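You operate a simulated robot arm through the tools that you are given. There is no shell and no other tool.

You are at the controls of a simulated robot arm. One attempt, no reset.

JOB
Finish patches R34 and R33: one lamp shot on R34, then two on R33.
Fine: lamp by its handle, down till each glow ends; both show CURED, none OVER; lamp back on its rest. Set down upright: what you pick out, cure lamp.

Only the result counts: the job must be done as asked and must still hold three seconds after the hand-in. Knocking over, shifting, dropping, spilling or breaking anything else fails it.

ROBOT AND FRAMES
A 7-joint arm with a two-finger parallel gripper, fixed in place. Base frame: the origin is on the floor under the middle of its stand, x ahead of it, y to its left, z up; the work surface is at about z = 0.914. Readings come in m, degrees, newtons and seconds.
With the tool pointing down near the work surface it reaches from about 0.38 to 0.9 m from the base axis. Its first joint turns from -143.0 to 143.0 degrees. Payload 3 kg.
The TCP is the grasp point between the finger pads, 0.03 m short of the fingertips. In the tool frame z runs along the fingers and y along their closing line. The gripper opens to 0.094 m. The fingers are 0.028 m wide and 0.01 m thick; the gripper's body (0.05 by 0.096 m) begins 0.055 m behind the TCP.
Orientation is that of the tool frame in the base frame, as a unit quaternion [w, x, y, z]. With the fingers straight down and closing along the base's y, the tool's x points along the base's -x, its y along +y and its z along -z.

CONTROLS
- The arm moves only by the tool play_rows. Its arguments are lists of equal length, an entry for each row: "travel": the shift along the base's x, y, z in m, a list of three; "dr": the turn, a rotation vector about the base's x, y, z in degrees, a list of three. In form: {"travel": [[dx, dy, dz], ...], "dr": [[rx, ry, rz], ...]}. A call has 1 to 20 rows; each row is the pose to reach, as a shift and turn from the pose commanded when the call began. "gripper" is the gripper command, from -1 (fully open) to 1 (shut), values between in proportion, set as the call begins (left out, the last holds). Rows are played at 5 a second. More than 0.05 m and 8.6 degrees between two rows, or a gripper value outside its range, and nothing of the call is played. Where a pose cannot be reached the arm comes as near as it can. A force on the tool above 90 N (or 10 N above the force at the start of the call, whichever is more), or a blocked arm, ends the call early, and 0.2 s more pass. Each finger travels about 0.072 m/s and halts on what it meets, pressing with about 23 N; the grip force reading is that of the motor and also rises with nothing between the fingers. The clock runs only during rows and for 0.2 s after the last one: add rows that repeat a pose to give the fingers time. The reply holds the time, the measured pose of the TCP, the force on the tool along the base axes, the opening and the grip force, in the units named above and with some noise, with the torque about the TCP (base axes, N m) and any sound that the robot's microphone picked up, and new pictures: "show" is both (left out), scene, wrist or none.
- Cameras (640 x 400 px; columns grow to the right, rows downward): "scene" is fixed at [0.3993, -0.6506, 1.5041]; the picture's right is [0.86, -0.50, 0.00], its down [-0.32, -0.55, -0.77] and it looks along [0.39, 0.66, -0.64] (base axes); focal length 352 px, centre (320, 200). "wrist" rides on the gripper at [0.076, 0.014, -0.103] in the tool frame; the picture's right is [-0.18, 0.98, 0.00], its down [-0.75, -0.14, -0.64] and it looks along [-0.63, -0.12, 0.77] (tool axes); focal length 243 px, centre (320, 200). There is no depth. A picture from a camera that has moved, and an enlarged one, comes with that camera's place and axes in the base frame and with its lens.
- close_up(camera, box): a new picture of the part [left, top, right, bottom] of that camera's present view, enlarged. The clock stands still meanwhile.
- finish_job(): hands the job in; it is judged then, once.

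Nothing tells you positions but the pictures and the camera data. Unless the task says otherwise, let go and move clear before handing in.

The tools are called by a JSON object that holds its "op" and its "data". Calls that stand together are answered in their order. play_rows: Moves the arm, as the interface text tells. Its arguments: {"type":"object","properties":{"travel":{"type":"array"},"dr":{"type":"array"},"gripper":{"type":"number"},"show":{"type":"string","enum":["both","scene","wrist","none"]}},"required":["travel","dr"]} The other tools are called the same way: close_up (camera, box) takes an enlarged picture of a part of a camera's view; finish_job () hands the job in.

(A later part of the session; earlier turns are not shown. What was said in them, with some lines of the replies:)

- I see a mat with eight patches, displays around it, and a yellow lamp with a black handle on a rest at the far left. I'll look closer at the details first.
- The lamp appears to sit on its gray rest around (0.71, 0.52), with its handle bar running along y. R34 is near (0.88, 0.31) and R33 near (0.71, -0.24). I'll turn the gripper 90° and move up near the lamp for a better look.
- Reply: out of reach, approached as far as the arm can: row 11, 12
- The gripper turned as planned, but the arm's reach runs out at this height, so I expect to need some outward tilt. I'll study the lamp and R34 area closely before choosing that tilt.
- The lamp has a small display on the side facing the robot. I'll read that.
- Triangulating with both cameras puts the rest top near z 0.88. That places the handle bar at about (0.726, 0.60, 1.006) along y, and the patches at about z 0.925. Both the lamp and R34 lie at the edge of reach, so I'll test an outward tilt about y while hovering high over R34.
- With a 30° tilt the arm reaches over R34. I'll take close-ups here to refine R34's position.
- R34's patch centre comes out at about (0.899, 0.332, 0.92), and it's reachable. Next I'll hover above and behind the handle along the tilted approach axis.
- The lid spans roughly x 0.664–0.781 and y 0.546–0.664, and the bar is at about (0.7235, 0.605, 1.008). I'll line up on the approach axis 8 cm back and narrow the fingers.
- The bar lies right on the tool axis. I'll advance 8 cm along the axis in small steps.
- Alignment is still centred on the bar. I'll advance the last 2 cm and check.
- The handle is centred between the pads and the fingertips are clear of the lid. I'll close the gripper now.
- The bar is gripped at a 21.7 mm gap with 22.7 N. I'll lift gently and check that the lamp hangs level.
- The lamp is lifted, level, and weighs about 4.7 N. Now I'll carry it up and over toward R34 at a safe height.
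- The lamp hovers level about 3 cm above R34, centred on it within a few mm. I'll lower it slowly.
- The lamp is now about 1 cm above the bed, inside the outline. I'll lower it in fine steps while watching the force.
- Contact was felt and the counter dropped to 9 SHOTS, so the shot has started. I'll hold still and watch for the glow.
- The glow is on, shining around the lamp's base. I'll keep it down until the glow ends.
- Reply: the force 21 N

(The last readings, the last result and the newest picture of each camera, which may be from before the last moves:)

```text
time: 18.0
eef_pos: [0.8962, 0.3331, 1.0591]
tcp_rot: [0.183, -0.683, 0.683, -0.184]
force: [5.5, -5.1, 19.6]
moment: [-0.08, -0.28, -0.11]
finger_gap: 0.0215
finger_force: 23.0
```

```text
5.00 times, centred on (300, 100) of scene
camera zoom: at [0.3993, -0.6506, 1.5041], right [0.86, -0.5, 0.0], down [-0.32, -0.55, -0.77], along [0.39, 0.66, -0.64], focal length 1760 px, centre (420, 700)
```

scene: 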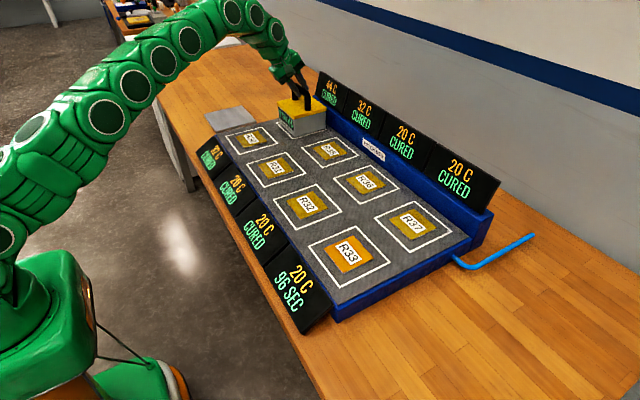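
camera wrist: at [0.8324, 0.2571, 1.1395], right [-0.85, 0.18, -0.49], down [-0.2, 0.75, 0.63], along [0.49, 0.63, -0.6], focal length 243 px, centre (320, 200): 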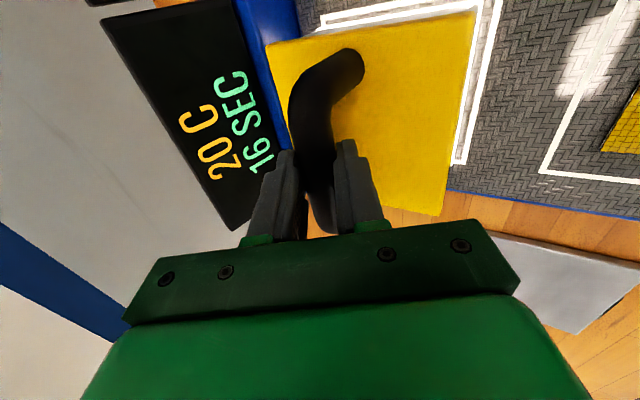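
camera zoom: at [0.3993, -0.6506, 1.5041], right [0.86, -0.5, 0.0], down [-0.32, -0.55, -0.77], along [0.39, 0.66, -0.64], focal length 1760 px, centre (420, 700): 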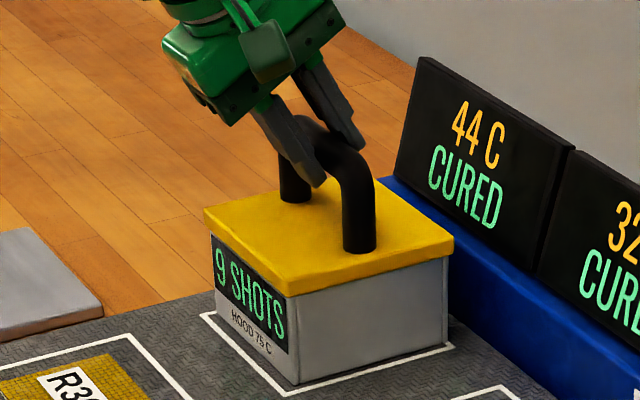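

R34 reads CURED at 44 C and the glow has ended. I'll lift the lamp off gently.

{"op": "play_rows", "data": {"travel": [[0, 0, 0.004], [0, 0, 0.01], [0, 0, 0.02], [0, 0, 0.033], [0, 0, 0.033]], "dr": [[0, 0, 0], [0, 0, 0], [0, 0, 0], [0, 0, 0], [0, 0, 0]]}}

{"op": "close_up", "data": {"camera": "scene", "box": [180, 60, 500, 330]}}

{"op": "close_up", "data": {"camera": "scene", "box": [260, 60, 340, 140]}}

```text
time: 19.2
eef_pos: [0.8959, 0.334, 1.0907]
tcp_rot: [0.183, -0.683, 0.683, -0.183]
force: [0.2, 1.0, -4.9]
moment: [-0.04, 0.06, 0.03]
finger_gap: 0.0216
finger_force: 23.3
camera wrist: at [0.8323, 0.2575, 1.172], right [-0.85, 0.18, -0.49], down [-0.2, 0.75, 0.63], along [0.48, 0.63, -0.61], focal length 243 px, centre (320, 200)
```

scene: 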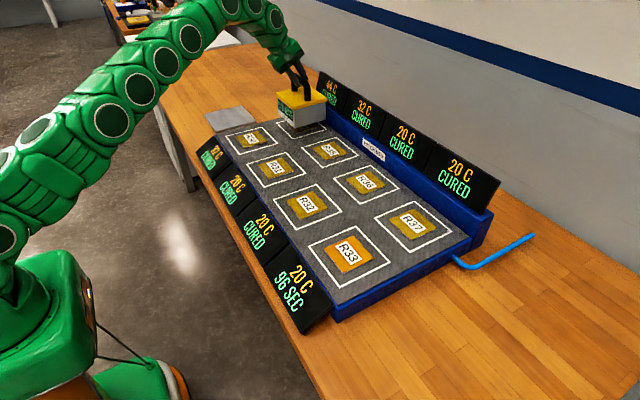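
wrist: 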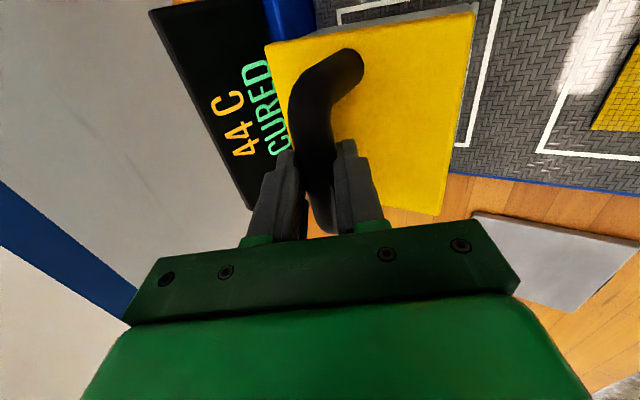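

```text
1.48 times, centred on (340, 195) of scene
camera zoom: at [0.3993, -0.6506, 1.5041], right [0.86, -0.5, 0.0], down [-0.32, -0.55, -0.77], along [0.39, 0.66, -0.64], focal length 521 px, centre (290, 207)
```

zoom: 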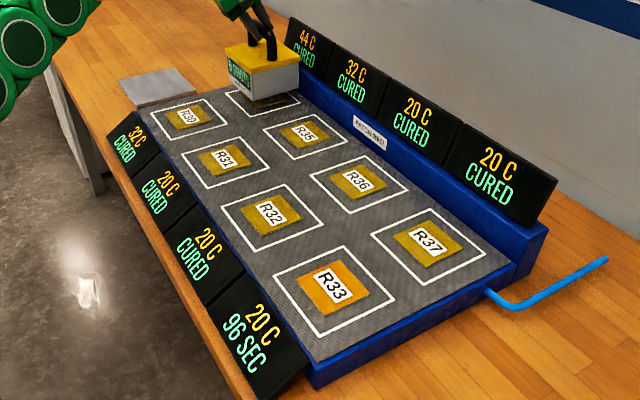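

```text
5.00 times, centred on (300, 100) of scene
camera zoom: at [0.3993, -0.6506, 1.5041], right [0.86, -0.5, 0.0], down [-0.32, -0.55, -0.77], along [0.39, 0.66, -0.64], focal length 1760 px, centre (420, 700)
```

zoom: 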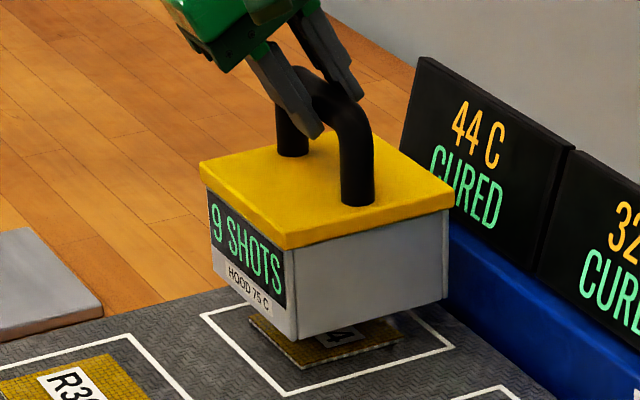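

R34 is finished: olive colour, CURED. Before leaving, I'll take a reference wrist close-up of how the R34 outline sits relative to the lamp.

{"op": "close_up", "data": {"camera": "wrist", "box": [260, 0, 500, 220]}}

{"op": "close_up", "data": {"camera": "scene", "box": [270, 200, 430, 320]}}

```text
1.82 times, centred on (380, 110) of wrist
camera zoom: at [0.8323, 0.2575, 1.172], right [-0.85, 0.18, -0.49], down [-0.2, 0.75, 0.63], along [0.48, 0.63, -0.61], focal length 441 px, centre (211, 364)
```

zoom: 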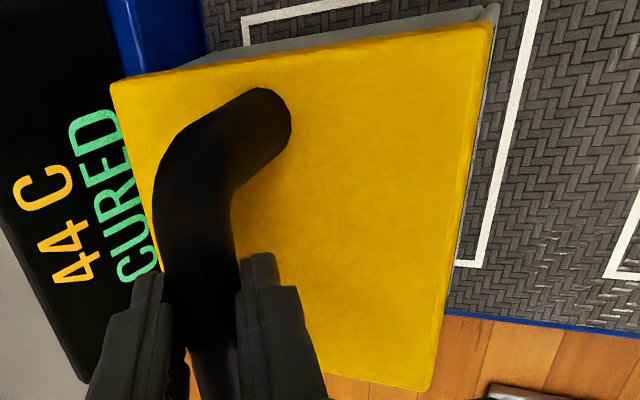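

```text
3.33 times, centred on (350, 260) of scene
camera zoom: at [0.3993, -0.6506, 1.5041], right [0.86, -0.5, 0.0], down [-0.32, -0.55, -0.77], along [0.39, 0.66, -0.64], focal length 1173 px, centre (220, 0)
```

zoom: 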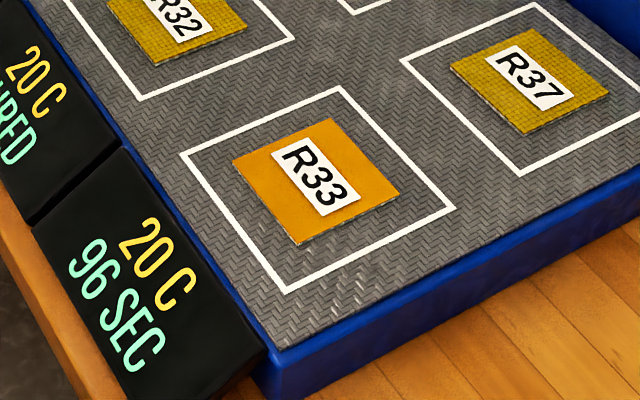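

R33's centre comes out at about (0.714, -0.236). I'll carry the lamp across smoothly at hover height.

{"op": "play_rows", "data": {"travel": [[-0.0018, -0.0057, 0.002], [-0.0055, -0.0171, 0.005], [-0.012, -0.037, 0.008], [-0.0203, -0.0626, 0.01], [-0.0304, -0.0939, 0.01], [-0.0415, -0.128, 0.01], [-0.0535, -0.165, 0.01], [-0.0655, -0.202, 0.01], [-0.0775, -0.239, 0.01], [-0.0895, -0.276, 0.01], [-0.1015, -0.313, 0.01], [-0.1135, -0.35, 0.01], [-0.1255, -0.387, 0.01], [-0.1375, -0.424, 0.01], [-0.1485, -0.458, 0.01], [-0.1587, -0.4893, 0.008], [-0.1679, -0.5178, 0.006], [-0.1753, -0.5406, 0.004], [-0.1808, -0.5576, 0.002], [-0.1845, -0.569, 0.0]], "dr": [[0, 0, 0], [0, 0, 0], [0, 0, 0], [0, 0, 0], [0, 0, 0], [0, 0, 0], [0, 0, 0], [0, 0, 0], [0, 0, 0], [0, 0, 0], [0, 0, 0], [0, 0, 0], [0, 0, 0], [0, 0, 0], [0, 0, 0], [0, 0, 0], [0, 0, 0], [0, 0, 0], [0, 0, 0], [0, 0, 0]]}}

{"op": "close_up", "data": {"camera": "wrist", "box": [260, 0, 500, 220]}}

{"op": "close_up", "data": {"camera": "scene", "box": [270, 170, 430, 320]}}

```text
time: 23.4
eef_pos: [0.7118, -0.2364, 1.0897]
tcp_rot: [-0.183, 0.683, -0.683, 0.183]
force: [-1.0, 0.1, -5.8]
moment: [-0.02, 0.01, -0.03]
finger_gap: 0.0215
finger_force: 22.8
camera wrist: at [0.6481, -0.3122, 1.1716], right [-0.85, 0.18, -0.49], down [-0.2, 0.75, 0.63], along [0.48, 0.63, -0.61], focal length 243 px, centre (320, 200)
```

scene: 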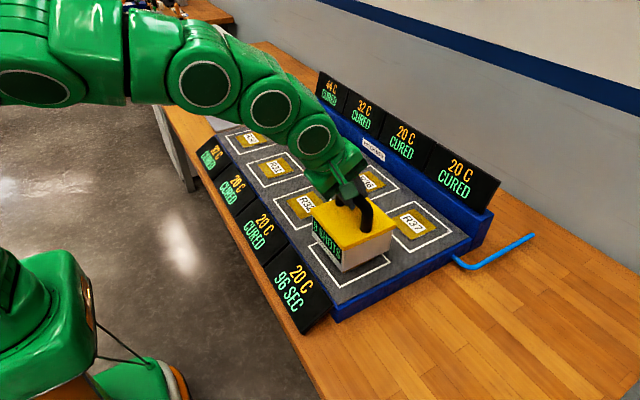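
wrist: 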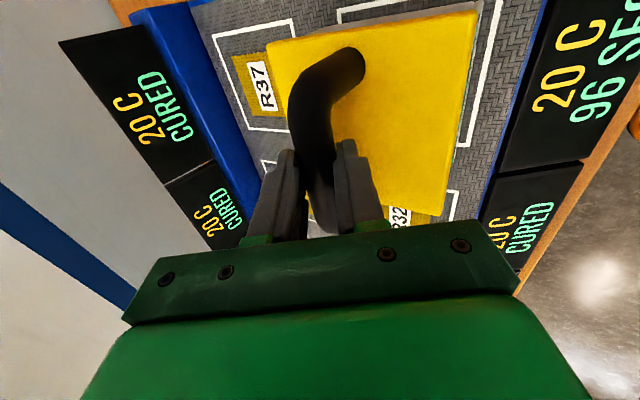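

```text
1.82 times, centred on (380, 110) of wrist
camera zoom: at [0.6481, -0.3122, 1.1716], right [-0.85, 0.18, -0.49], down [-0.2, 0.75, 0.63], along [0.48, 0.63, -0.61], focal length 441 px, centre (211, 364)
```

zoom: 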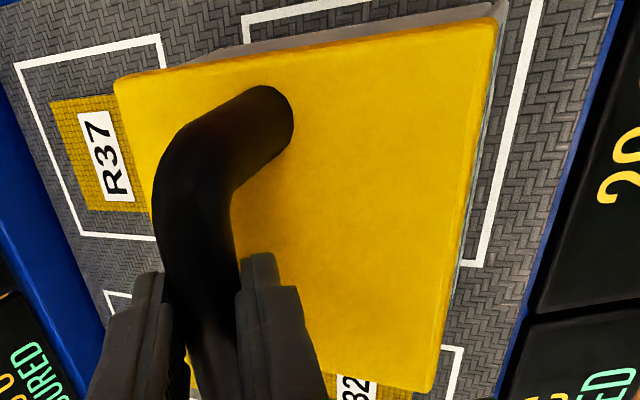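

```text
2.67 times, centred on (350, 245) of scene
camera zoom: at [0.3993, -0.6506, 1.5041], right [0.86, -0.5, 0.0], down [-0.32, -0.55, -0.77], along [0.39, 0.66, -0.64], focal length 939 px, centre (240, 80)
```

zoom: 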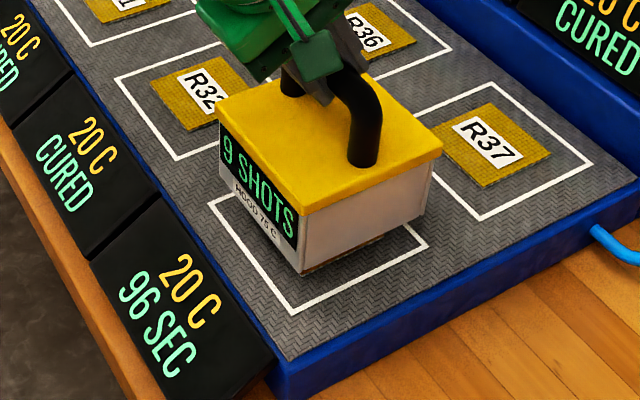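

The R33 outline sits in the same place relative to the lamp as R34's did, to within a pixel, so alignment is excellent. I'll lower it in the same way.

{"op": "play_rows", "data": {"travel": [[0, 0, -0.005], [0, 0, -0.01], [0, 0, -0.015], [0, 0, -0.02], [0, 0, -0.024], [0, 0, -0.027], [0, 0, -0.029], [0, 0, -0.031]], "dr": [[0, 0, 0], [0, 0, 0], [0, 0, 0], [0, 0, 0], [0, 0, 0], [0, 0, 0], [0, 0, 0], [0, 0, 0]]}}

{"op": "close_up", "data": {"camera": "scene", "box": [270, 170, 430, 320]}}

```text
time: 25.2
eef_pos: [0.7115, -0.2356, 1.0593]
tcp_rot: [-0.182, 0.684, -0.683, 0.184]
force: [0.1, -1.1, -5.2]
moment: [-0.03, 0.06, -0.01]
finger_gap: 0.0217
finger_force: 23.1
camera wrist: at [0.6479, -0.3116, 1.141], right [-0.85, 0.18, -0.49], down [-0.2, 0.75, 0.63], along [0.49, 0.63, -0.61], focal length 243 px, centre (320, 200)
```

scene: 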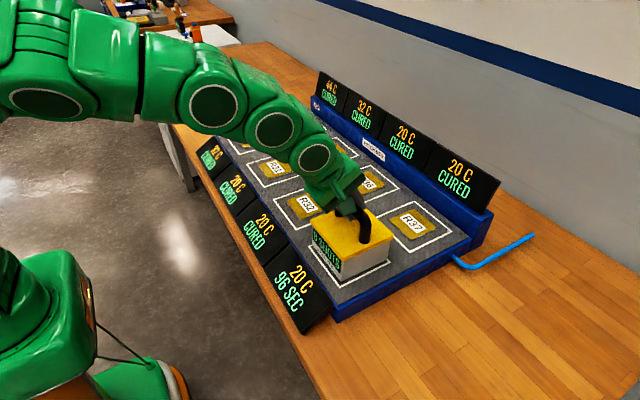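
wrist: 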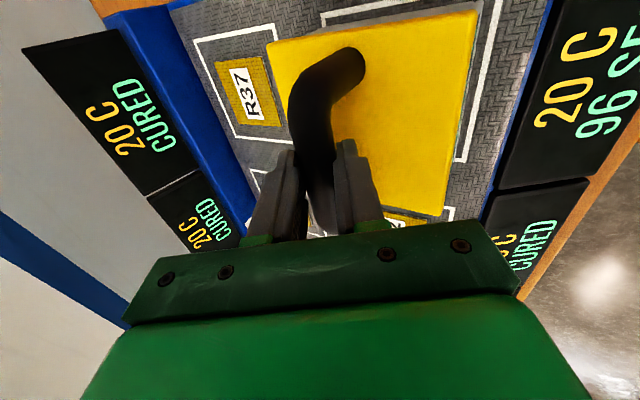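

```text
2.67 times, centred on (350, 245) of scene
camera zoom: at [0.3993, -0.6506, 1.5041], right [0.86, -0.5, 0.0], down [-0.32, -0.55, -0.77], along [0.39, 0.66, -0.64], focal length 939 px, centre (240, 80)
```

zoom: 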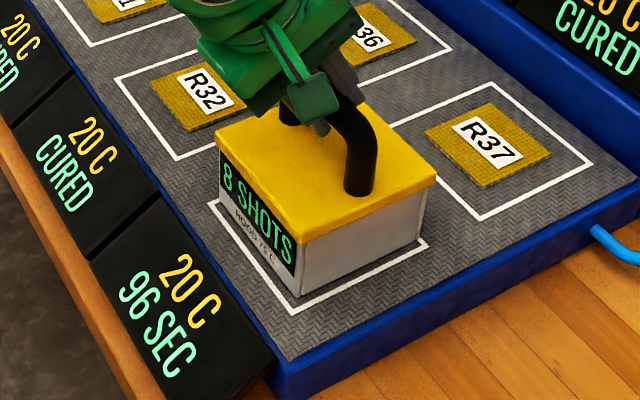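

The counter dropped to 8, so the first R33 shot has begun, though the force suggests barely any contact. I'll settle it 2 mm lower and hold.

{"op": "play_rows", "data": {"travel": [[0, 0, -0.001], [0, 0, -0.002], [0, 0, -0.002], [0, 0, -0.002]], "dr": [[0, 0, 0], [0, 0, 0], [0, 0, 0], [0, 0, 0]], "show": "scene"}}

{"op": "close_up", "data": {"camera": "scene", "box": [270, 170, 430, 320]}}

```text
time: 26.2
eef_pos: [0.7121, -0.2351, 1.0587]
tcp_rot: [-0.184, 0.683, -0.682, 0.183]
force: [-5.1, -0.2, 12.0]
moment: [0.04, -0.07, 0.02]
finger_gap: 0.0216
finger_force: 23.2
```

scene: 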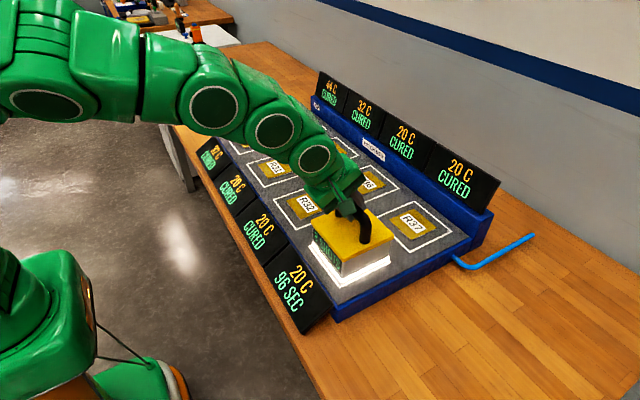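

```text
2.67 times, centred on (350, 245) of scene
camera zoom: at [0.3993, -0.6506, 1.5041], right [0.86, -0.5, 0.0], down [-0.32, -0.55, -0.77], along [0.39, 0.66, -0.64], focal length 939 px, centre (240, 80)
```

zoom: 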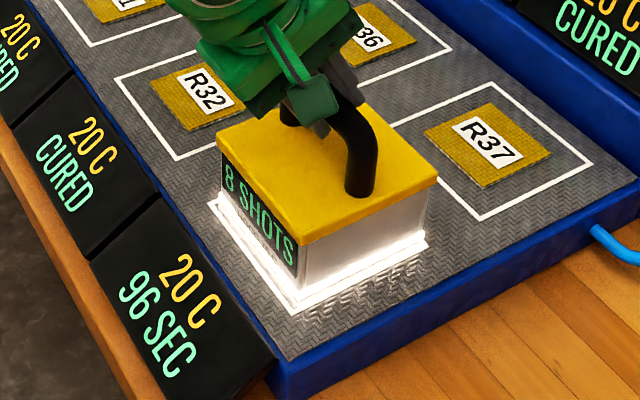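

The glow is on at R33. I'll hold until it ends.

{"op": "play_rows", "data": {"travel": [[0, 0, 0], [0, 0, 0], [0, 0, 0], [0, 0, 0]], "dr": [[0, 0, 0], [0, 0, 0], [0, 0, 0], [0, 0, 0]], "show": "scene"}}

{"op": "close_up", "data": {"camera": "scene", "box": [180, 60, 500, 330]}}

```text
time: 27.2
eef_pos: [0.7113, -0.2364, 1.058]
tcp_rot: [-0.183, 0.683, -0.683, 0.184]
force: [-1.8, -3.5, 18.0]
moment: [-0.03, -0.13, -0.05]
finger_gap: 0.0215
finger_force: 23.1
```

scene: 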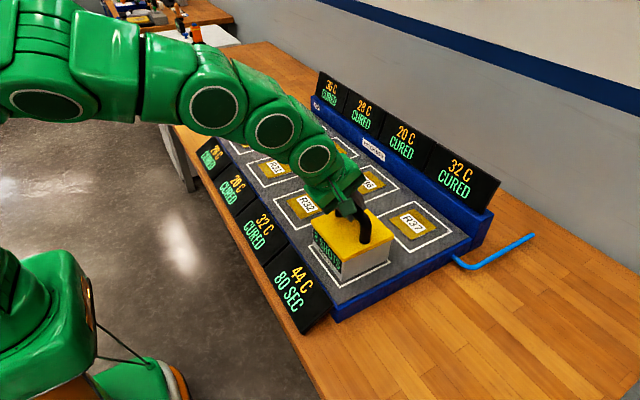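

```text
1.48 times, centred on (340, 195) of scene
camera zoom: at [0.3993, -0.6506, 1.5041], right [0.86, -0.5, 0.0], down [-0.32, -0.55, -0.77], along [0.39, 0.66, -0.64], focal length 521 px, centre (290, 207)
```

zoom: 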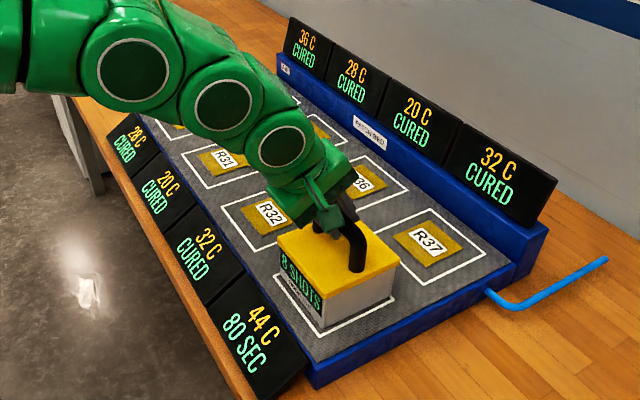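

The glow has ended; R33 went from 96 to 80 SEC and is now warm at 44 C. The other patches cooled a step, so warmth likely matters for the second shot. I'll lift enough to re-arm and go straight back down.

{"op": "play_rows", "data": {"travel": [[0, 0, 0.005], [0, 0, 0.015], [0, 0, 0.028], [0, 0, 0.035], [0, 0, 0.035], [0, 0, 0.027], [0, 0, 0.018], [0, 0, 0.01], [0, 0, 0.005], [0, 0, 0.002], [0, 0, 0.0], [0, 0, 0.0]], "dr": [[0, 0, 0], [0, 0, 0], [0, 0, 0], [0, 0, 0], [0, 0, 0], [0, 0, 0], [0, 0, 0], [0, 0, 0], [0, 0, 0], [0, 0, 0], [0, 0, 0], [0, 0, 0]], "show": "scene"}}

{"op": "close_up", "data": {"camera": "scene", "box": [180, 60, 500, 330]}}

{"op": "close_up", "data": {"camera": "scene", "box": [270, 170, 430, 320]}}

```text
time: 29.8
eef_pos: [0.712, -0.2349, 1.0588]
tcp_rot: [-0.183, 0.684, -0.682, 0.184]
force: [3.8, -2.5, 5.2]
moment: [0.09, -0.11, -0.12]
finger_gap: 0.0217
finger_force: 22.8
```

scene: 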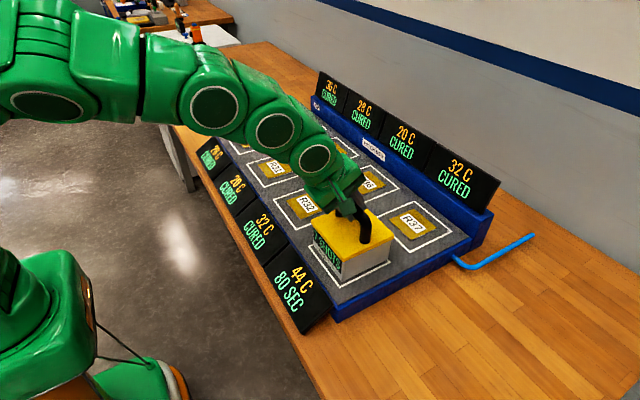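

```text
1.48 times, centred on (340, 195) of scene
camera zoom: at [0.3993, -0.6506, 1.5041], right [0.86, -0.5, 0.0], down [-0.32, -0.55, -0.77], along [0.39, 0.66, -0.64], focal length 521 px, centre (290, 207)
```

zoom: 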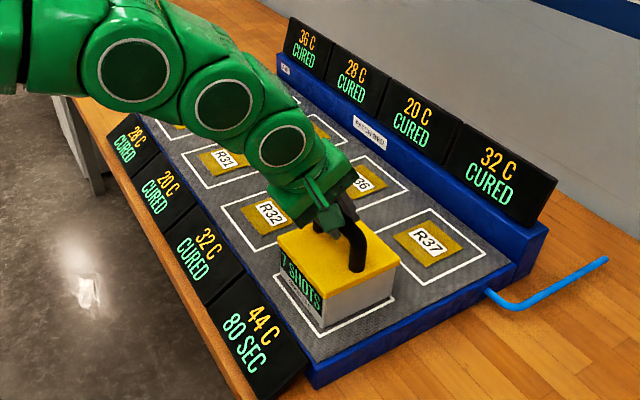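

```text
2.67 times, centred on (350, 245) of scene
camera zoom: at [0.3993, -0.6506, 1.5041], right [0.86, -0.5, 0.0], down [-0.32, -0.55, -0.77], along [0.39, 0.66, -0.64], focal length 939 px, centre (240, 80)
```

zoom: 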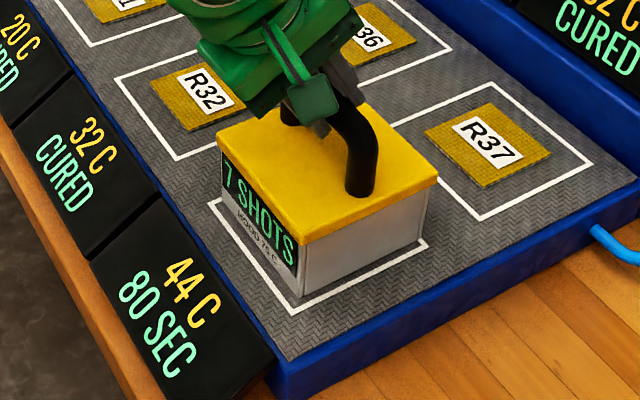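

The counter now shows 7 SHOTS, so the second R33 shot has started with the patch still at 44 C. I'll hold it down through the glow.

{"op": "play_rows", "data": {"travel": [[0, 0, 0], [0, 0, 0], [0, 0, 0], [0, 0, 0]], "dr": [[0, 0, 0], [0, 0, 0], [0, 0, 0], [0, 0, 0]], "show": "scene"}}

{"op": "close_up", "data": {"camera": "scene", "box": [270, 170, 430, 320]}}

```text
time: 30.8
eef_pos: [0.7115, -0.2351, 1.0586]
tcp_rot: [0.184, -0.683, 0.683, -0.183]
force: [7.1, -3.6, 17.9]
moment: [-0.09, -0.28, -0.13]
finger_gap: 0.0217
finger_force: 22.6
```

scene: 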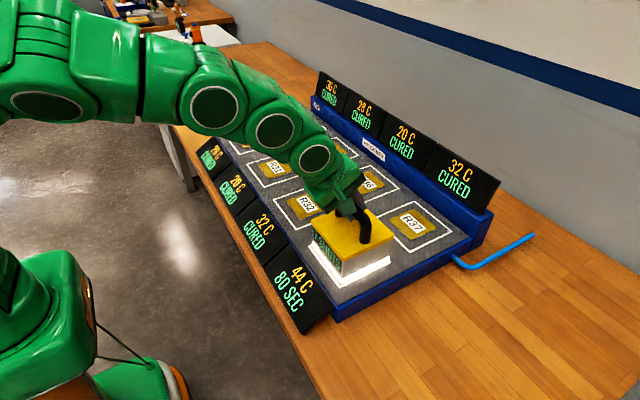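

```text
2.67 times, centred on (350, 245) of scene
camera zoom: at [0.3993, -0.6506, 1.5041], right [0.86, -0.5, 0.0], down [-0.32, -0.55, -0.77], along [0.39, 0.66, -0.64], focal length 939 px, centre (240, 80)
```

zoom: 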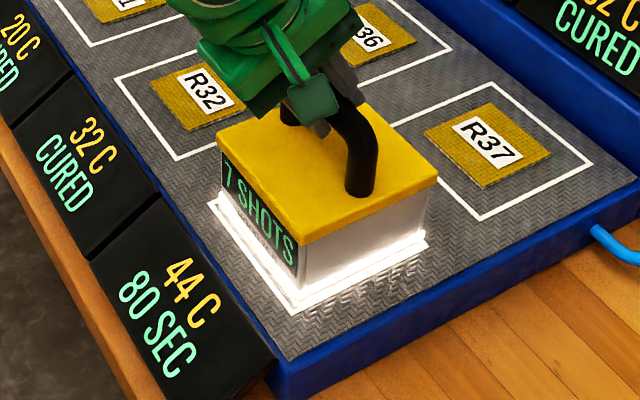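

Still glowing, so I keep holding it down.

{"op": "play_rows", "data": {"travel": [[0, 0, 0], [0, 0, 0], [0, 0, 0], [0, 0, 0]], "dr": [[0, 0, 0], [0, 0, 0], [0, 0, 0], [0, 0, 0]], "show": "scene"}}

{"op": "close_up", "data": {"camera": "scene", "box": [180, 60, 500, 330]}}

{"op": "close_up", "data": {"camera": "scene", "box": [270, 170, 430, 320]}}

```text
time: 31.8
eef_pos: [0.7118, -0.2353, 1.059]
tcp_rot: [0.184, -0.682, 0.683, -0.184]
force: [9.9, -5.8, 25.8]
moment: [-0.06, -0.44, -0.17]
finger_gap: 0.0216
finger_force: 22.8
```

scene: 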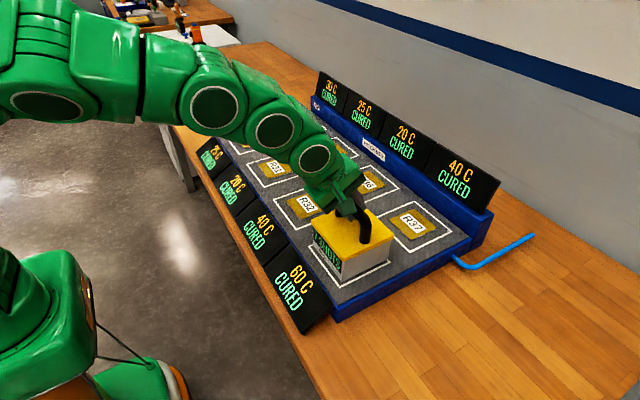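

```text
1.48 times, centred on (340, 195) of scene
camera zoom: at [0.3993, -0.6506, 1.5041], right [0.86, -0.5, 0.0], down [-0.32, -0.55, -0.77], along [0.39, 0.66, -0.64], focal length 521 px, centre (290, 207)
```

zoom: 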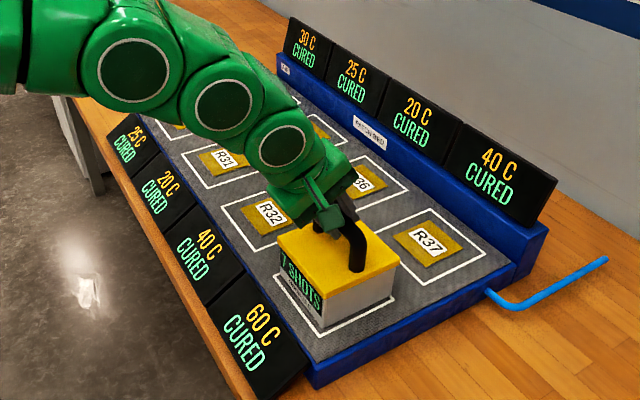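

```text
2.67 times, centred on (350, 245) of scene
camera zoom: at [0.3993, -0.6506, 1.5041], right [0.86, -0.5, 0.0], down [-0.32, -0.55, -0.77], along [0.39, 0.66, -0.64], focal length 939 px, centre (240, 80)
```

zoom: 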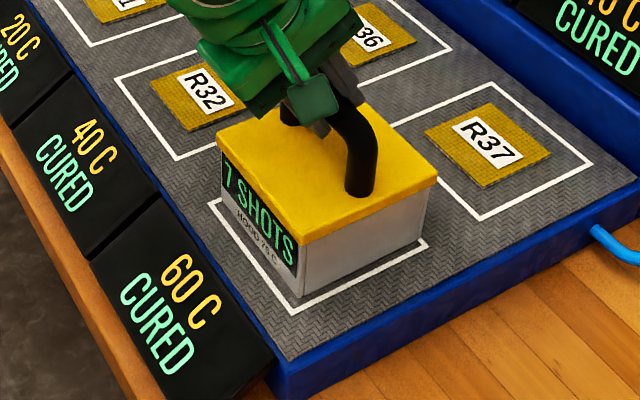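

R33 now reads CURED at 60 C, R34 is CURED, and nothing shows OVER. I'll lift off and check before returning the lamp.

{"op": "play_rows", "data": {"travel": [[0, 0, 0.004], [0, 0, 0.012], [0, 0, 0.024], [0, 0, 0.038], [0, 0, 0.045], [0, 0, 0.045]], "dr": [[0, 0, 0], [0, 0, 0], [0, 0, 0], [0, 0, 0], [0, 0, 0], [0, 0, 0]]}}

{"op": "close_up", "data": {"camera": "scene", "box": [270, 170, 430, 320]}}

```text
time: 33.2
eef_pos: [0.7129, -0.236, 1.1035]
tcp_rot: [0.183, -0.682, 0.684, -0.183]
force: [-0.9, -0.1, -5.7]
moment: [0.01, 0.05, 0.0]
finger_gap: 0.0216
finger_force: 23.3
camera wrist: at [0.6483, -0.3112, 1.1845], right [-0.85, 0.18, -0.49], down [-0.2, 0.75, 0.63], along [0.49, 0.63, -0.6], focal length 243 px, centre (320, 200)
```

scene: 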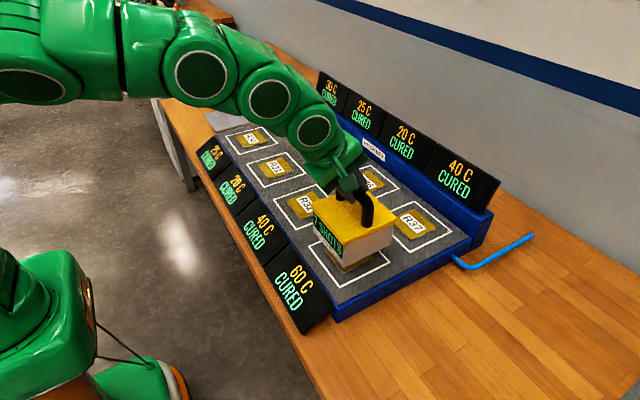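
wrist: 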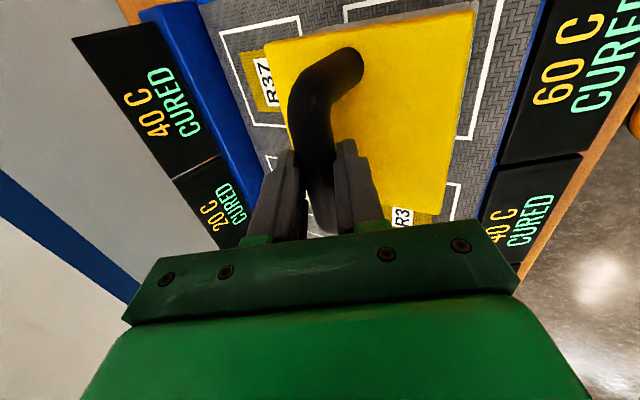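

```text
2.67 times, centred on (350, 245) of scene
camera zoom: at [0.3993, -0.6506, 1.5041], right [0.86, -0.5, 0.0], down [-0.32, -0.55, -0.77], along [0.39, 0.66, -0.64], focal length 939 px, centre (240, 80)
```

zoom: 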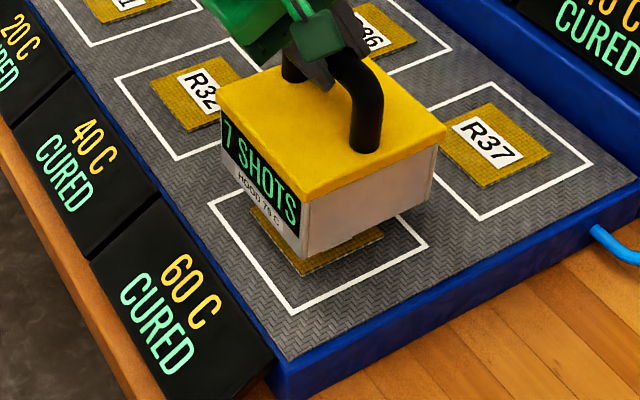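

R33 is olive and CURED with nothing OVER. Next I'll carry the lamp back toward the rest, passing over the bed at height.

{"op": "play_rows", "data": {"travel": [[0, 0.0062, 0], [0, 0.0186, 0], [0, 0.0403, 0], [0, 0.0713, 0], [0.001, 0.1085, 0], [0.001, 0.1488, 0], [0.001, 0.1922, 0], [0.002, 0.2356, 0], [0.002, 0.279, 0], [0.002, 0.3224, 0], [0.002, 0.3658, 0], [0.003, 0.4092, 0], [0.003, 0.4526, 0], [0.003, 0.4929, 0], [0.003, 0.5301, 0], [0.004, 0.5642, 0], [0.004, 0.5921, 0], [0.004, 0.6107, 0], [0.004, 0.62, 0]], "dr": [[0, 0, 0], [0, 0, 0], [0, 0, 0], [0, 0, 0], [0, 0, 0], [0, 0, 0], [0, 0, 0], [0, 0, 0], [0, 0, 0], [0, 0, 0], [0, 0, 0], [0, 0, 0], [0, 0, 0], [0, 0, 0], [0, 0, 0], [0, 0, 0], [0, 0, 0], [0, 0, 0], [0, 0, 0]]}}

```text
time: 37.2
eef_pos: [0.7169, 0.3849, 1.1039]
tcp_rot: [-0.183, 0.683, -0.683, 0.183]
force: [-0.3, 0.0, -5.1]
moment: [0.01, 0.08, 0.01]
finger_gap: 0.0217
finger_force: 23.3
camera wrist: at [0.6523, 0.3088, 1.1848], right [-0.85, 0.18, -0.49], down [-0.2, 0.75, 0.63], along [0.49, 0.63, -0.6], focal length 243 px, centre (320, 200)
```

scene: 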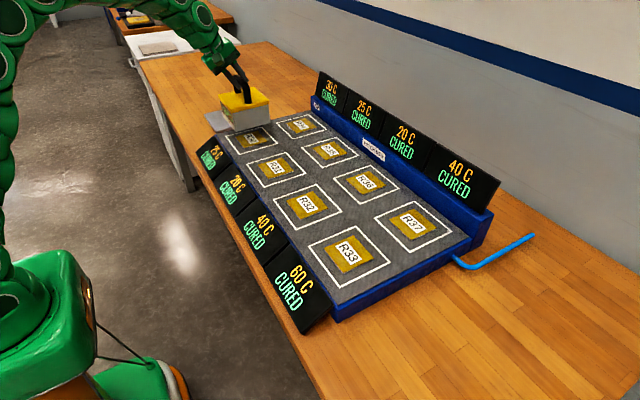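
wrist: 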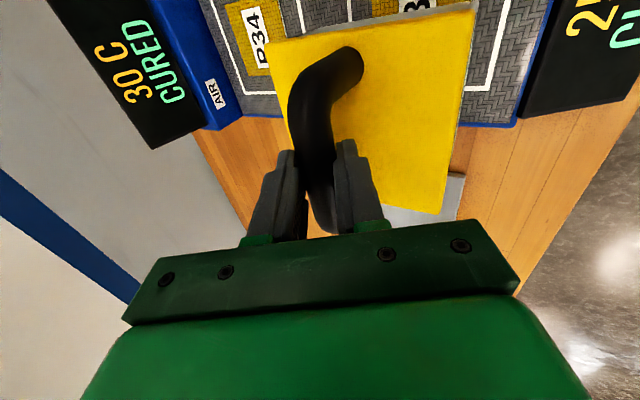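

All displays read CURED. I'll continue to just above the rest, reversing the earlier lift path.

{"op": "play_rows", "data": {"travel": [[0, 0.012, 0], [0, 0.035, 0], [0, 0.065, -0.003], [0, 0.097, -0.008], [0, 0.128, -0.013], [0, 0.155, -0.016], [-0.001, 0.175, -0.023], [-0.001, 0.192, -0.032], [0, 0.205, -0.042], [0.002, 0.214, -0.052], [0.003, 0.2206, -0.062], [0.003, 0.2206, -0.067], [0.003, 0.2206, -0.067]], "dr": [[0, 0, 0], [0, 0, 0], [0, 0, 0], [0, 0, 0], [0, 0, 0], [0, 0, 0], [0, 0, 0], [0, 0, 0], [0, 0, 0], [0, 0, 0], [0, 0, 0], [0, 0, 0], [0, 0, 0]]}}

{"op": "close_up", "data": {"camera": "scene", "box": [190, 50, 270, 130]}}

{"op": "close_up", "data": {"camera": "wrist", "box": [240, 0, 540, 220]}}

```text
time: 40.0
eef_pos: [0.7183, 0.6052, 1.0366]
tcp_rot: [-0.183, 0.683, -0.683, 0.183]
force: [-0.3, 0.1, -4.7]
moment: [-0.04, 0.03, 0.0]
finger_gap: 0.0216
finger_force: 23.8
camera wrist: at [0.6551, 0.5291, 1.1175], right [-0.85, 0.18, -0.49], down [-0.2, 0.75, 0.63], along [0.49, 0.63, -0.61], focal length 243 px, centre (320, 200)
```

scene: 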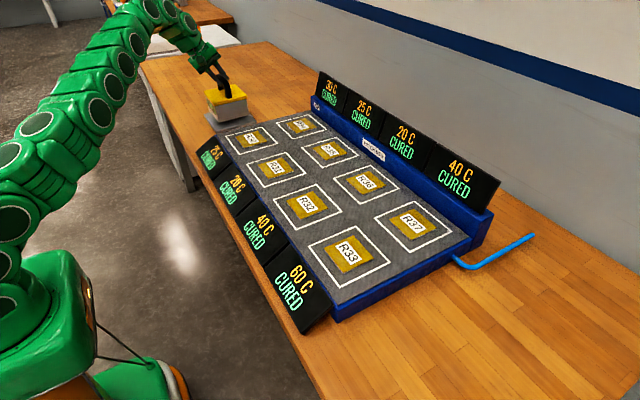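
wrist: 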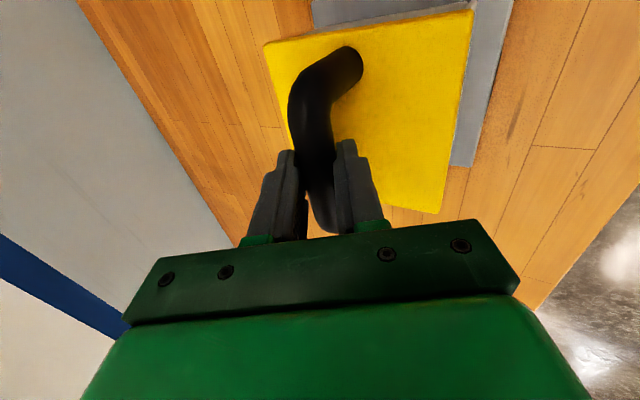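

```text
5.00 times, centred on (230, 90) of scene
camera zoom: at [0.3993, -0.6506, 1.5041], right [0.86, -0.5, 0.0], down [-0.32, -0.55, -0.77], along [0.39, 0.66, -0.64], focal length 1760 px, centre (770, 750)
```

zoom: 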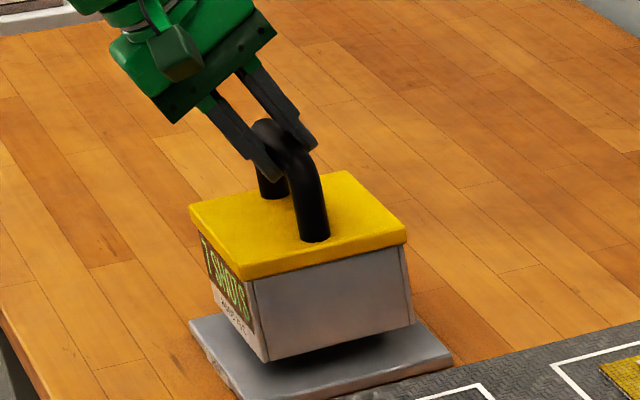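

```text
1.82 times, centred on (390, 110) of wrist
camera zoom: at [0.6551, 0.5291, 1.1175], right [-0.85, 0.18, -0.49], down [-0.2, 0.75, 0.63], along [0.49, 0.63, -0.61], focal length 441 px, centre (193, 364)
```

zoom: 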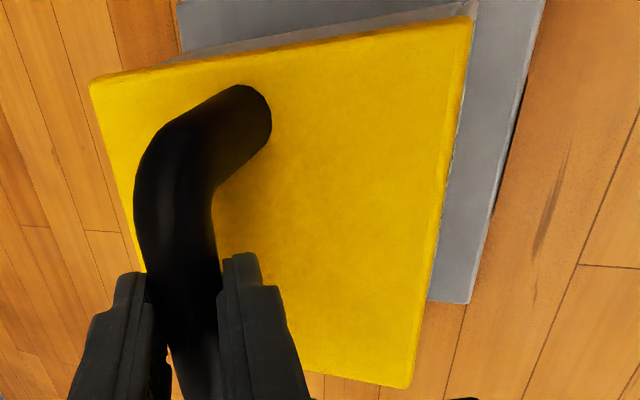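

The lamp is back above the rest in the same relative spot as at pickup. I'll lower it gently.

{"op": "play_rows", "data": {"travel": [[0, 0, -0.005], [0, 0, -0.01], [0, 0, -0.014], [0, 0, -0.016], [0, 0, -0.018], [0, 0, -0.018]], "dr": [[0, 0, 0], [0, 0, 0], [0, 0, 0], [0, 0, 0], [0, 0, 0], [0, 0, 0]]}}

{"op": "close_up", "data": {"camera": "scene", "box": [190, 50, 270, 130]}}

```text
time: 41.4
eef_pos: [0.7182, 0.606, 1.0178]
tcp_rot: [-0.183, 0.684, -0.682, 0.183]
force: [0.1, -0.1, -3.9]
moment: [0.04, 0.06, -0.03]
finger_gap: 0.0216
finger_force: 23.1
camera wrist: at [0.6549, 0.5293, 1.0988], right [-0.85, 0.18, -0.49], down [-0.2, 0.75, 0.63], along [0.49, 0.63, -0.61], focal length 243 px, centre (320, 200)
```

scene: 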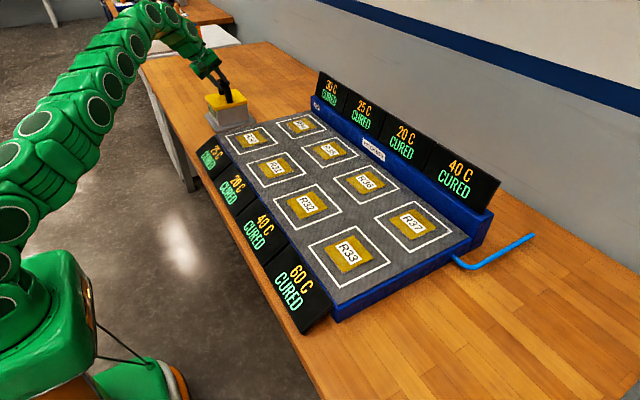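
wrist: 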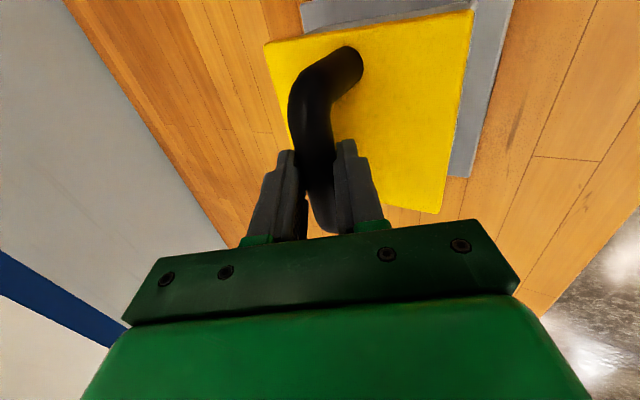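

```text
5.00 times, centred on (230, 90) of scene
camera zoom: at [0.3993, -0.6506, 1.5041], right [0.86, -0.5, 0.0], down [-0.32, -0.55, -0.77], along [0.39, 0.66, -0.64], focal length 1760 px, centre (770, 750)
```

zoom: 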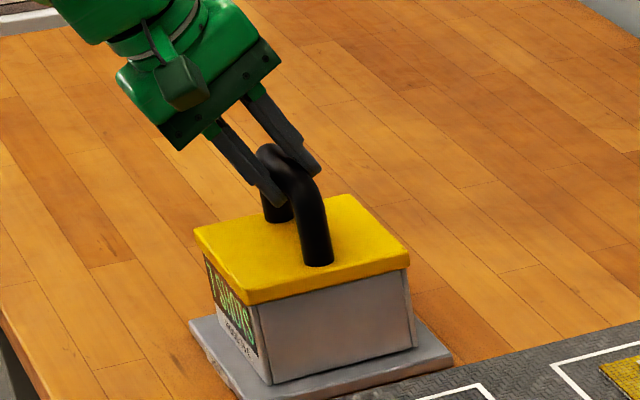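

The lamp is almost touching. I'll go down another 2 mm until the rest carries the weight.

{"op": "play_rows", "data": {"travel": [[0, 0, -0.001], [0, 0, -0.002], [0, 0, -0.002]], "dr": [[0, 0, 0], [0, 0, 0], [0, 0, 0]], "show": "none"}}

```text
time: 42.2
eef_pos: [0.7178, 0.6059, 1.0169]
tcp_rot: [-0.183, 0.683, -0.683, 0.183]
force: [4.5, -1.2, 7.4]
moment: [0.12, -0.14, -0.13]
finger_gap: 0.0216
finger_force: 23.2
```

The rest now carries the lamp. I'll open the fingers to the same partial gap used for the approach.

{"op": "play_rows", "data": {"travel": [[0, 0, 0], [0, 0, 0], [0, 0, 0], [0, 0, 0]], "dr": [[0, 0, 0], [0, 0, 0], [0, 0, 0], [0, 0, 0]], "gripper": -0.02}}

{"op": "close_up", "data": {"camera": "wrist", "box": [220, 20, 460, 240]}}

{"op": "close_up", "data": {"camera": "scene", "box": [190, 50, 270, 130]}}

```text
time: 43.2
eef_pos: [0.7178, 0.6057, 1.0159]
tcp_rot: [0.183, -0.683, 0.683, -0.182]
force: [-0.4, 0.4, 0.6]
moment: [0.01, -0.01, -0.02]
finger_gap: 0.0478
finger_force: 0.2
camera wrist: at [0.6546, 0.5293, 1.0969], right [-0.85, 0.18, -0.49], down [-0.2, 0.75, 0.63], along [0.49, 0.63, -0.61], focal length 243 px, centre (320, 200)
```

scene: 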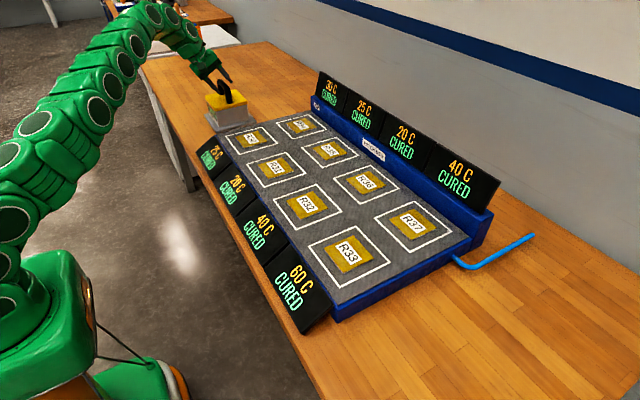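
wrist: 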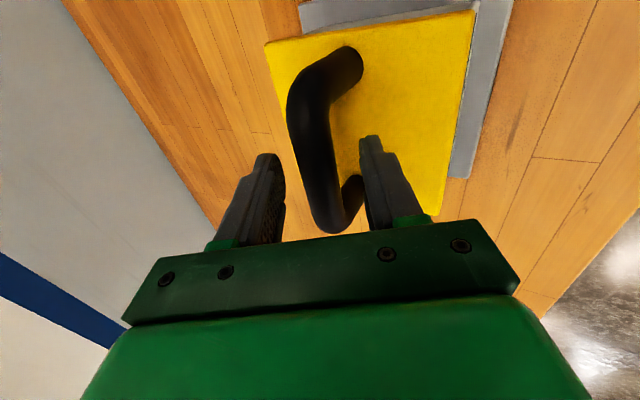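

```text
1.82 times, centred on (340, 130) of wrist
camera zoom: at [0.6546, 0.5293, 1.0969], right [-0.85, 0.18, -0.49], down [-0.2, 0.75, 0.63], along [0.49, 0.63, -0.61], focal length 441 px, centre (284, 327)
```

zoom: 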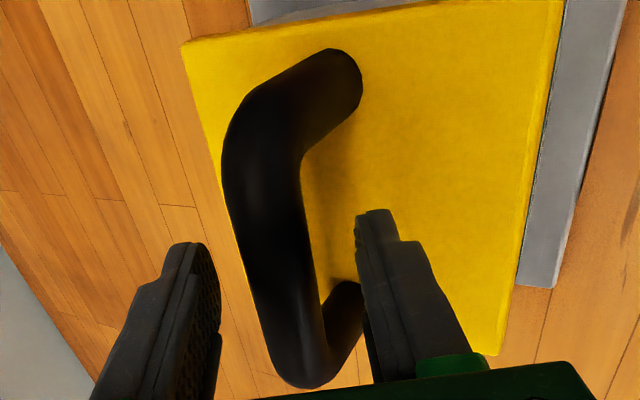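

```text
5.00 times, centred on (230, 90) of scene
camera zoom: at [0.3993, -0.6506, 1.5041], right [0.86, -0.5, 0.0], down [-0.32, -0.55, -0.77], along [0.39, 0.66, -0.64], focal length 1760 px, centre (770, 750)
```

zoom: 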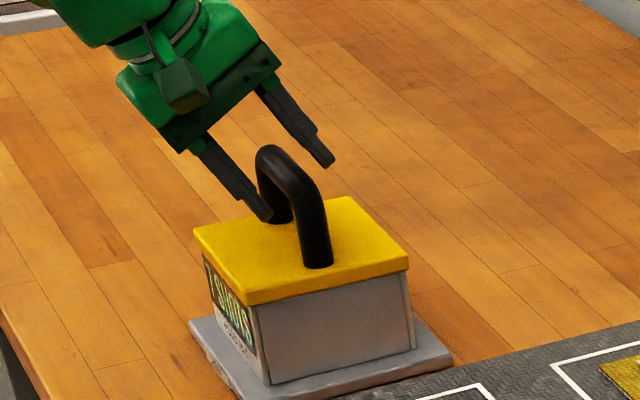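

The lamp sits upright on its rest in its original place, and the fingers are clear of the handle. I'll back out along the approach axis.

{"op": "play_rows", "data": {"travel": [[-0.005, 0, 0.0087], [-0.0125, 0, 0.0217], [-0.025, 0, 0.0433], [-0.04, 0, 0.0693], [-0.06, -0.01, 0.1], [-0.09, -0.04, 0.12], [-0.12, -0.08, 0.13], [-0.12, -0.08, 0.13]], "dr": [[0, 0, 0], [0, 0, 0], [0, 0, 0], [0, 0, 0], [0, 0, 0], [0, 0, 0], [0, 0, 0], [0, 0, 0]]}}

{"op": "close_up", "data": {"camera": "scene", "box": [180, 60, 500, 330]}}

{"op": "close_up", "data": {"camera": "scene", "box": [190, 60, 270, 140]}}

```text
refused: row 7 steps farther than a row can; nothing moved
```

```text
1.48 times, centred on (340, 195) of scene
camera zoom: at [0.3993, -0.6506, 1.5041], right [0.86, -0.5, 0.0], down [-0.32, -0.55, -0.77], along [0.39, 0.66, -0.64], focal length 521 px, centre (290, 207)
```

zoom: 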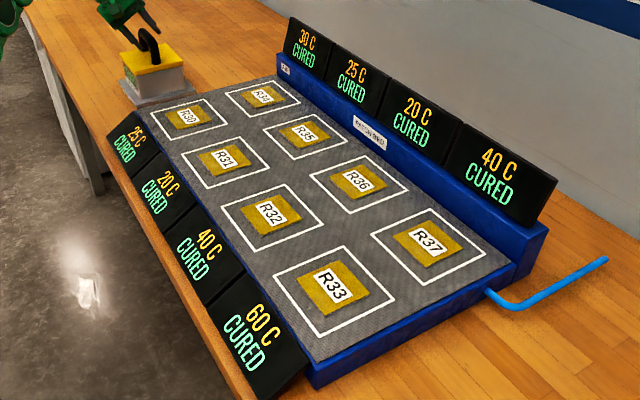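

```text
5.00 times, centred on (230, 100) of scene
camera zoom: at [0.3993, -0.6506, 1.5041], right [0.86, -0.5, 0.0], down [-0.32, -0.55, -0.77], along [0.39, 0.66, -0.64], focal length 1760 px, centre (770, 700)
```

zoom: 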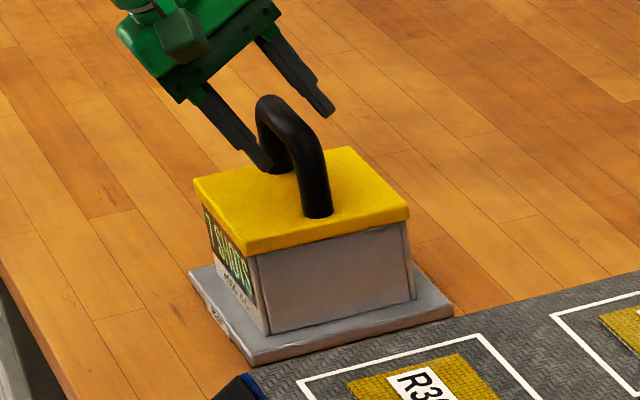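

That call was refused because one step was too long, and nothing moved. I'll repeat the retreat with smaller steps.

{"op": "play_rows", "data": {"travel": [[-0.005, 0, 0.0087], [-0.0125, 0, 0.0217], [-0.025, 0, 0.0433], [-0.04, 0, 0.0693], [-0.055, -0.005, 0.095], [-0.075, -0.025, 0.11], [-0.095, -0.05, 0.12], [-0.11, -0.075, 0.125], [-0.11, -0.075, 0.125]], "dr": [[0, 0, 0], [0, 0, 0], [0, 0, 0], [0, 0, 0], [0, 0, 0], [0, 0, 0], [0, 0, 0], [0, 0, 0], [0, 0, 0]]}}

{"op": "close_up", "data": {"camera": "scene", "box": [190, 60, 270, 140]}}

{"op": "close_up", "data": {"camera": "scene", "box": [180, 60, 500, 330]}}

```text
time: 45.2
eef_pos: [0.6085, 0.5308, 1.1408]
tcp_rot: [-0.183, 0.683, -0.683, 0.183]
force: [-0.8, 0.2, -0.3]
moment: [0.02, 0.0, 0.03]
finger_gap: 0.0479
finger_force: 0.1
camera wrist: at [0.5447, 0.4537, 1.2217], right [-0.85, 0.18, -0.49], down [-0.2, 0.75, 0.63], along [0.49, 0.63, -0.6], focal length 243 px, centre (320, 200)
```

scene: 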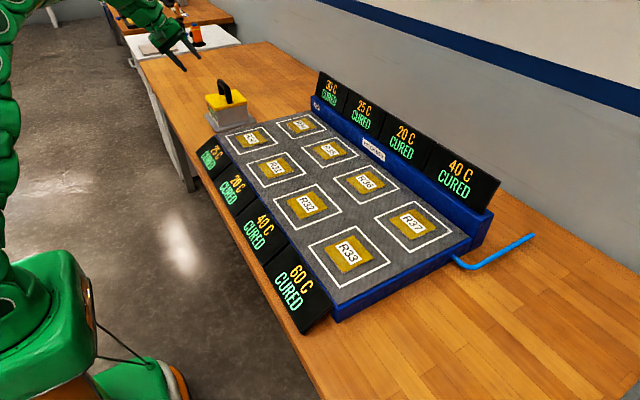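
wrist: 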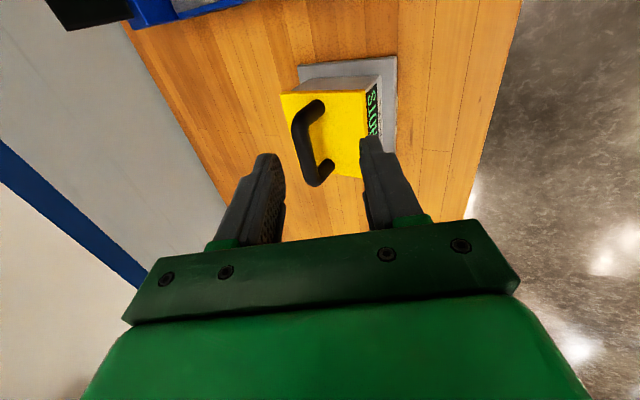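

```text
5.00 times, centred on (230, 100) of scene
camera zoom: at [0.3993, -0.6506, 1.5041], right [0.86, -0.5, 0.0], down [-0.32, -0.55, -0.77], along [0.39, 0.66, -0.64], focal length 1760 px, centre (770, 700)
```

zoom: 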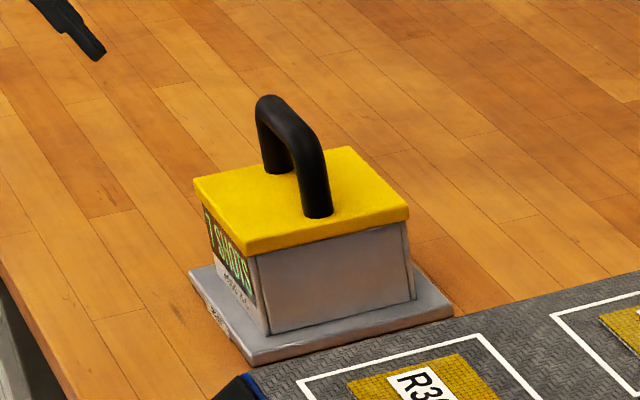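

```text
1.48 times, centred on (340, 195) of scene
camera zoom: at [0.3993, -0.6506, 1.5041], right [0.86, -0.5, 0.0], down [-0.32, -0.55, -0.77], along [0.39, 0.66, -0.64], focal length 521 px, centre (290, 207)
```

zoom: 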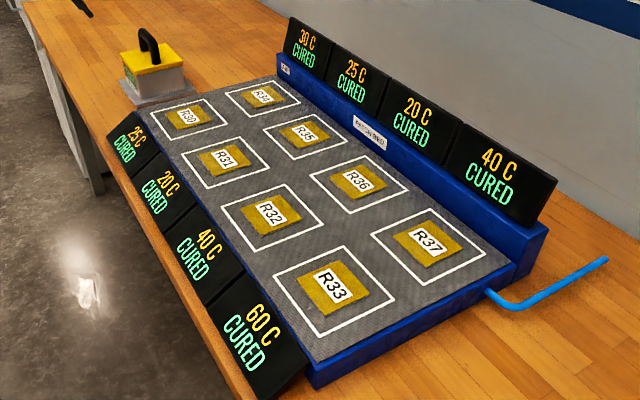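

All eight patches read CURED with none OVER. The lamp stands upright on its rest where it started, and the gripper is empty and clear, so I'm handing in.

{"op": "finish_job", "data": {}}

```text
The job is handed in.
```

The job is handed in: both patches show CURED and nothing on the bed shows OVER.

- **R34:** one lamp shot took it from 16 SEC to CURED. I held the lamp down until the glow ended.
- **R33:** two shots, each held until its glow ended. The first took it from 96 to 80 SEC. I gave the second straight after, while the patch was still at 44 C, and that one cured it.
- **Lamp:** I carried it by its handle throughout. It is back upright on its rest in its original place and shows 7 SHOTS left, down from 10.
- **Everything else:** the other six patches still read CURED, and nothing else was knocked or moved. The gripper is empty and clear of the lamp.
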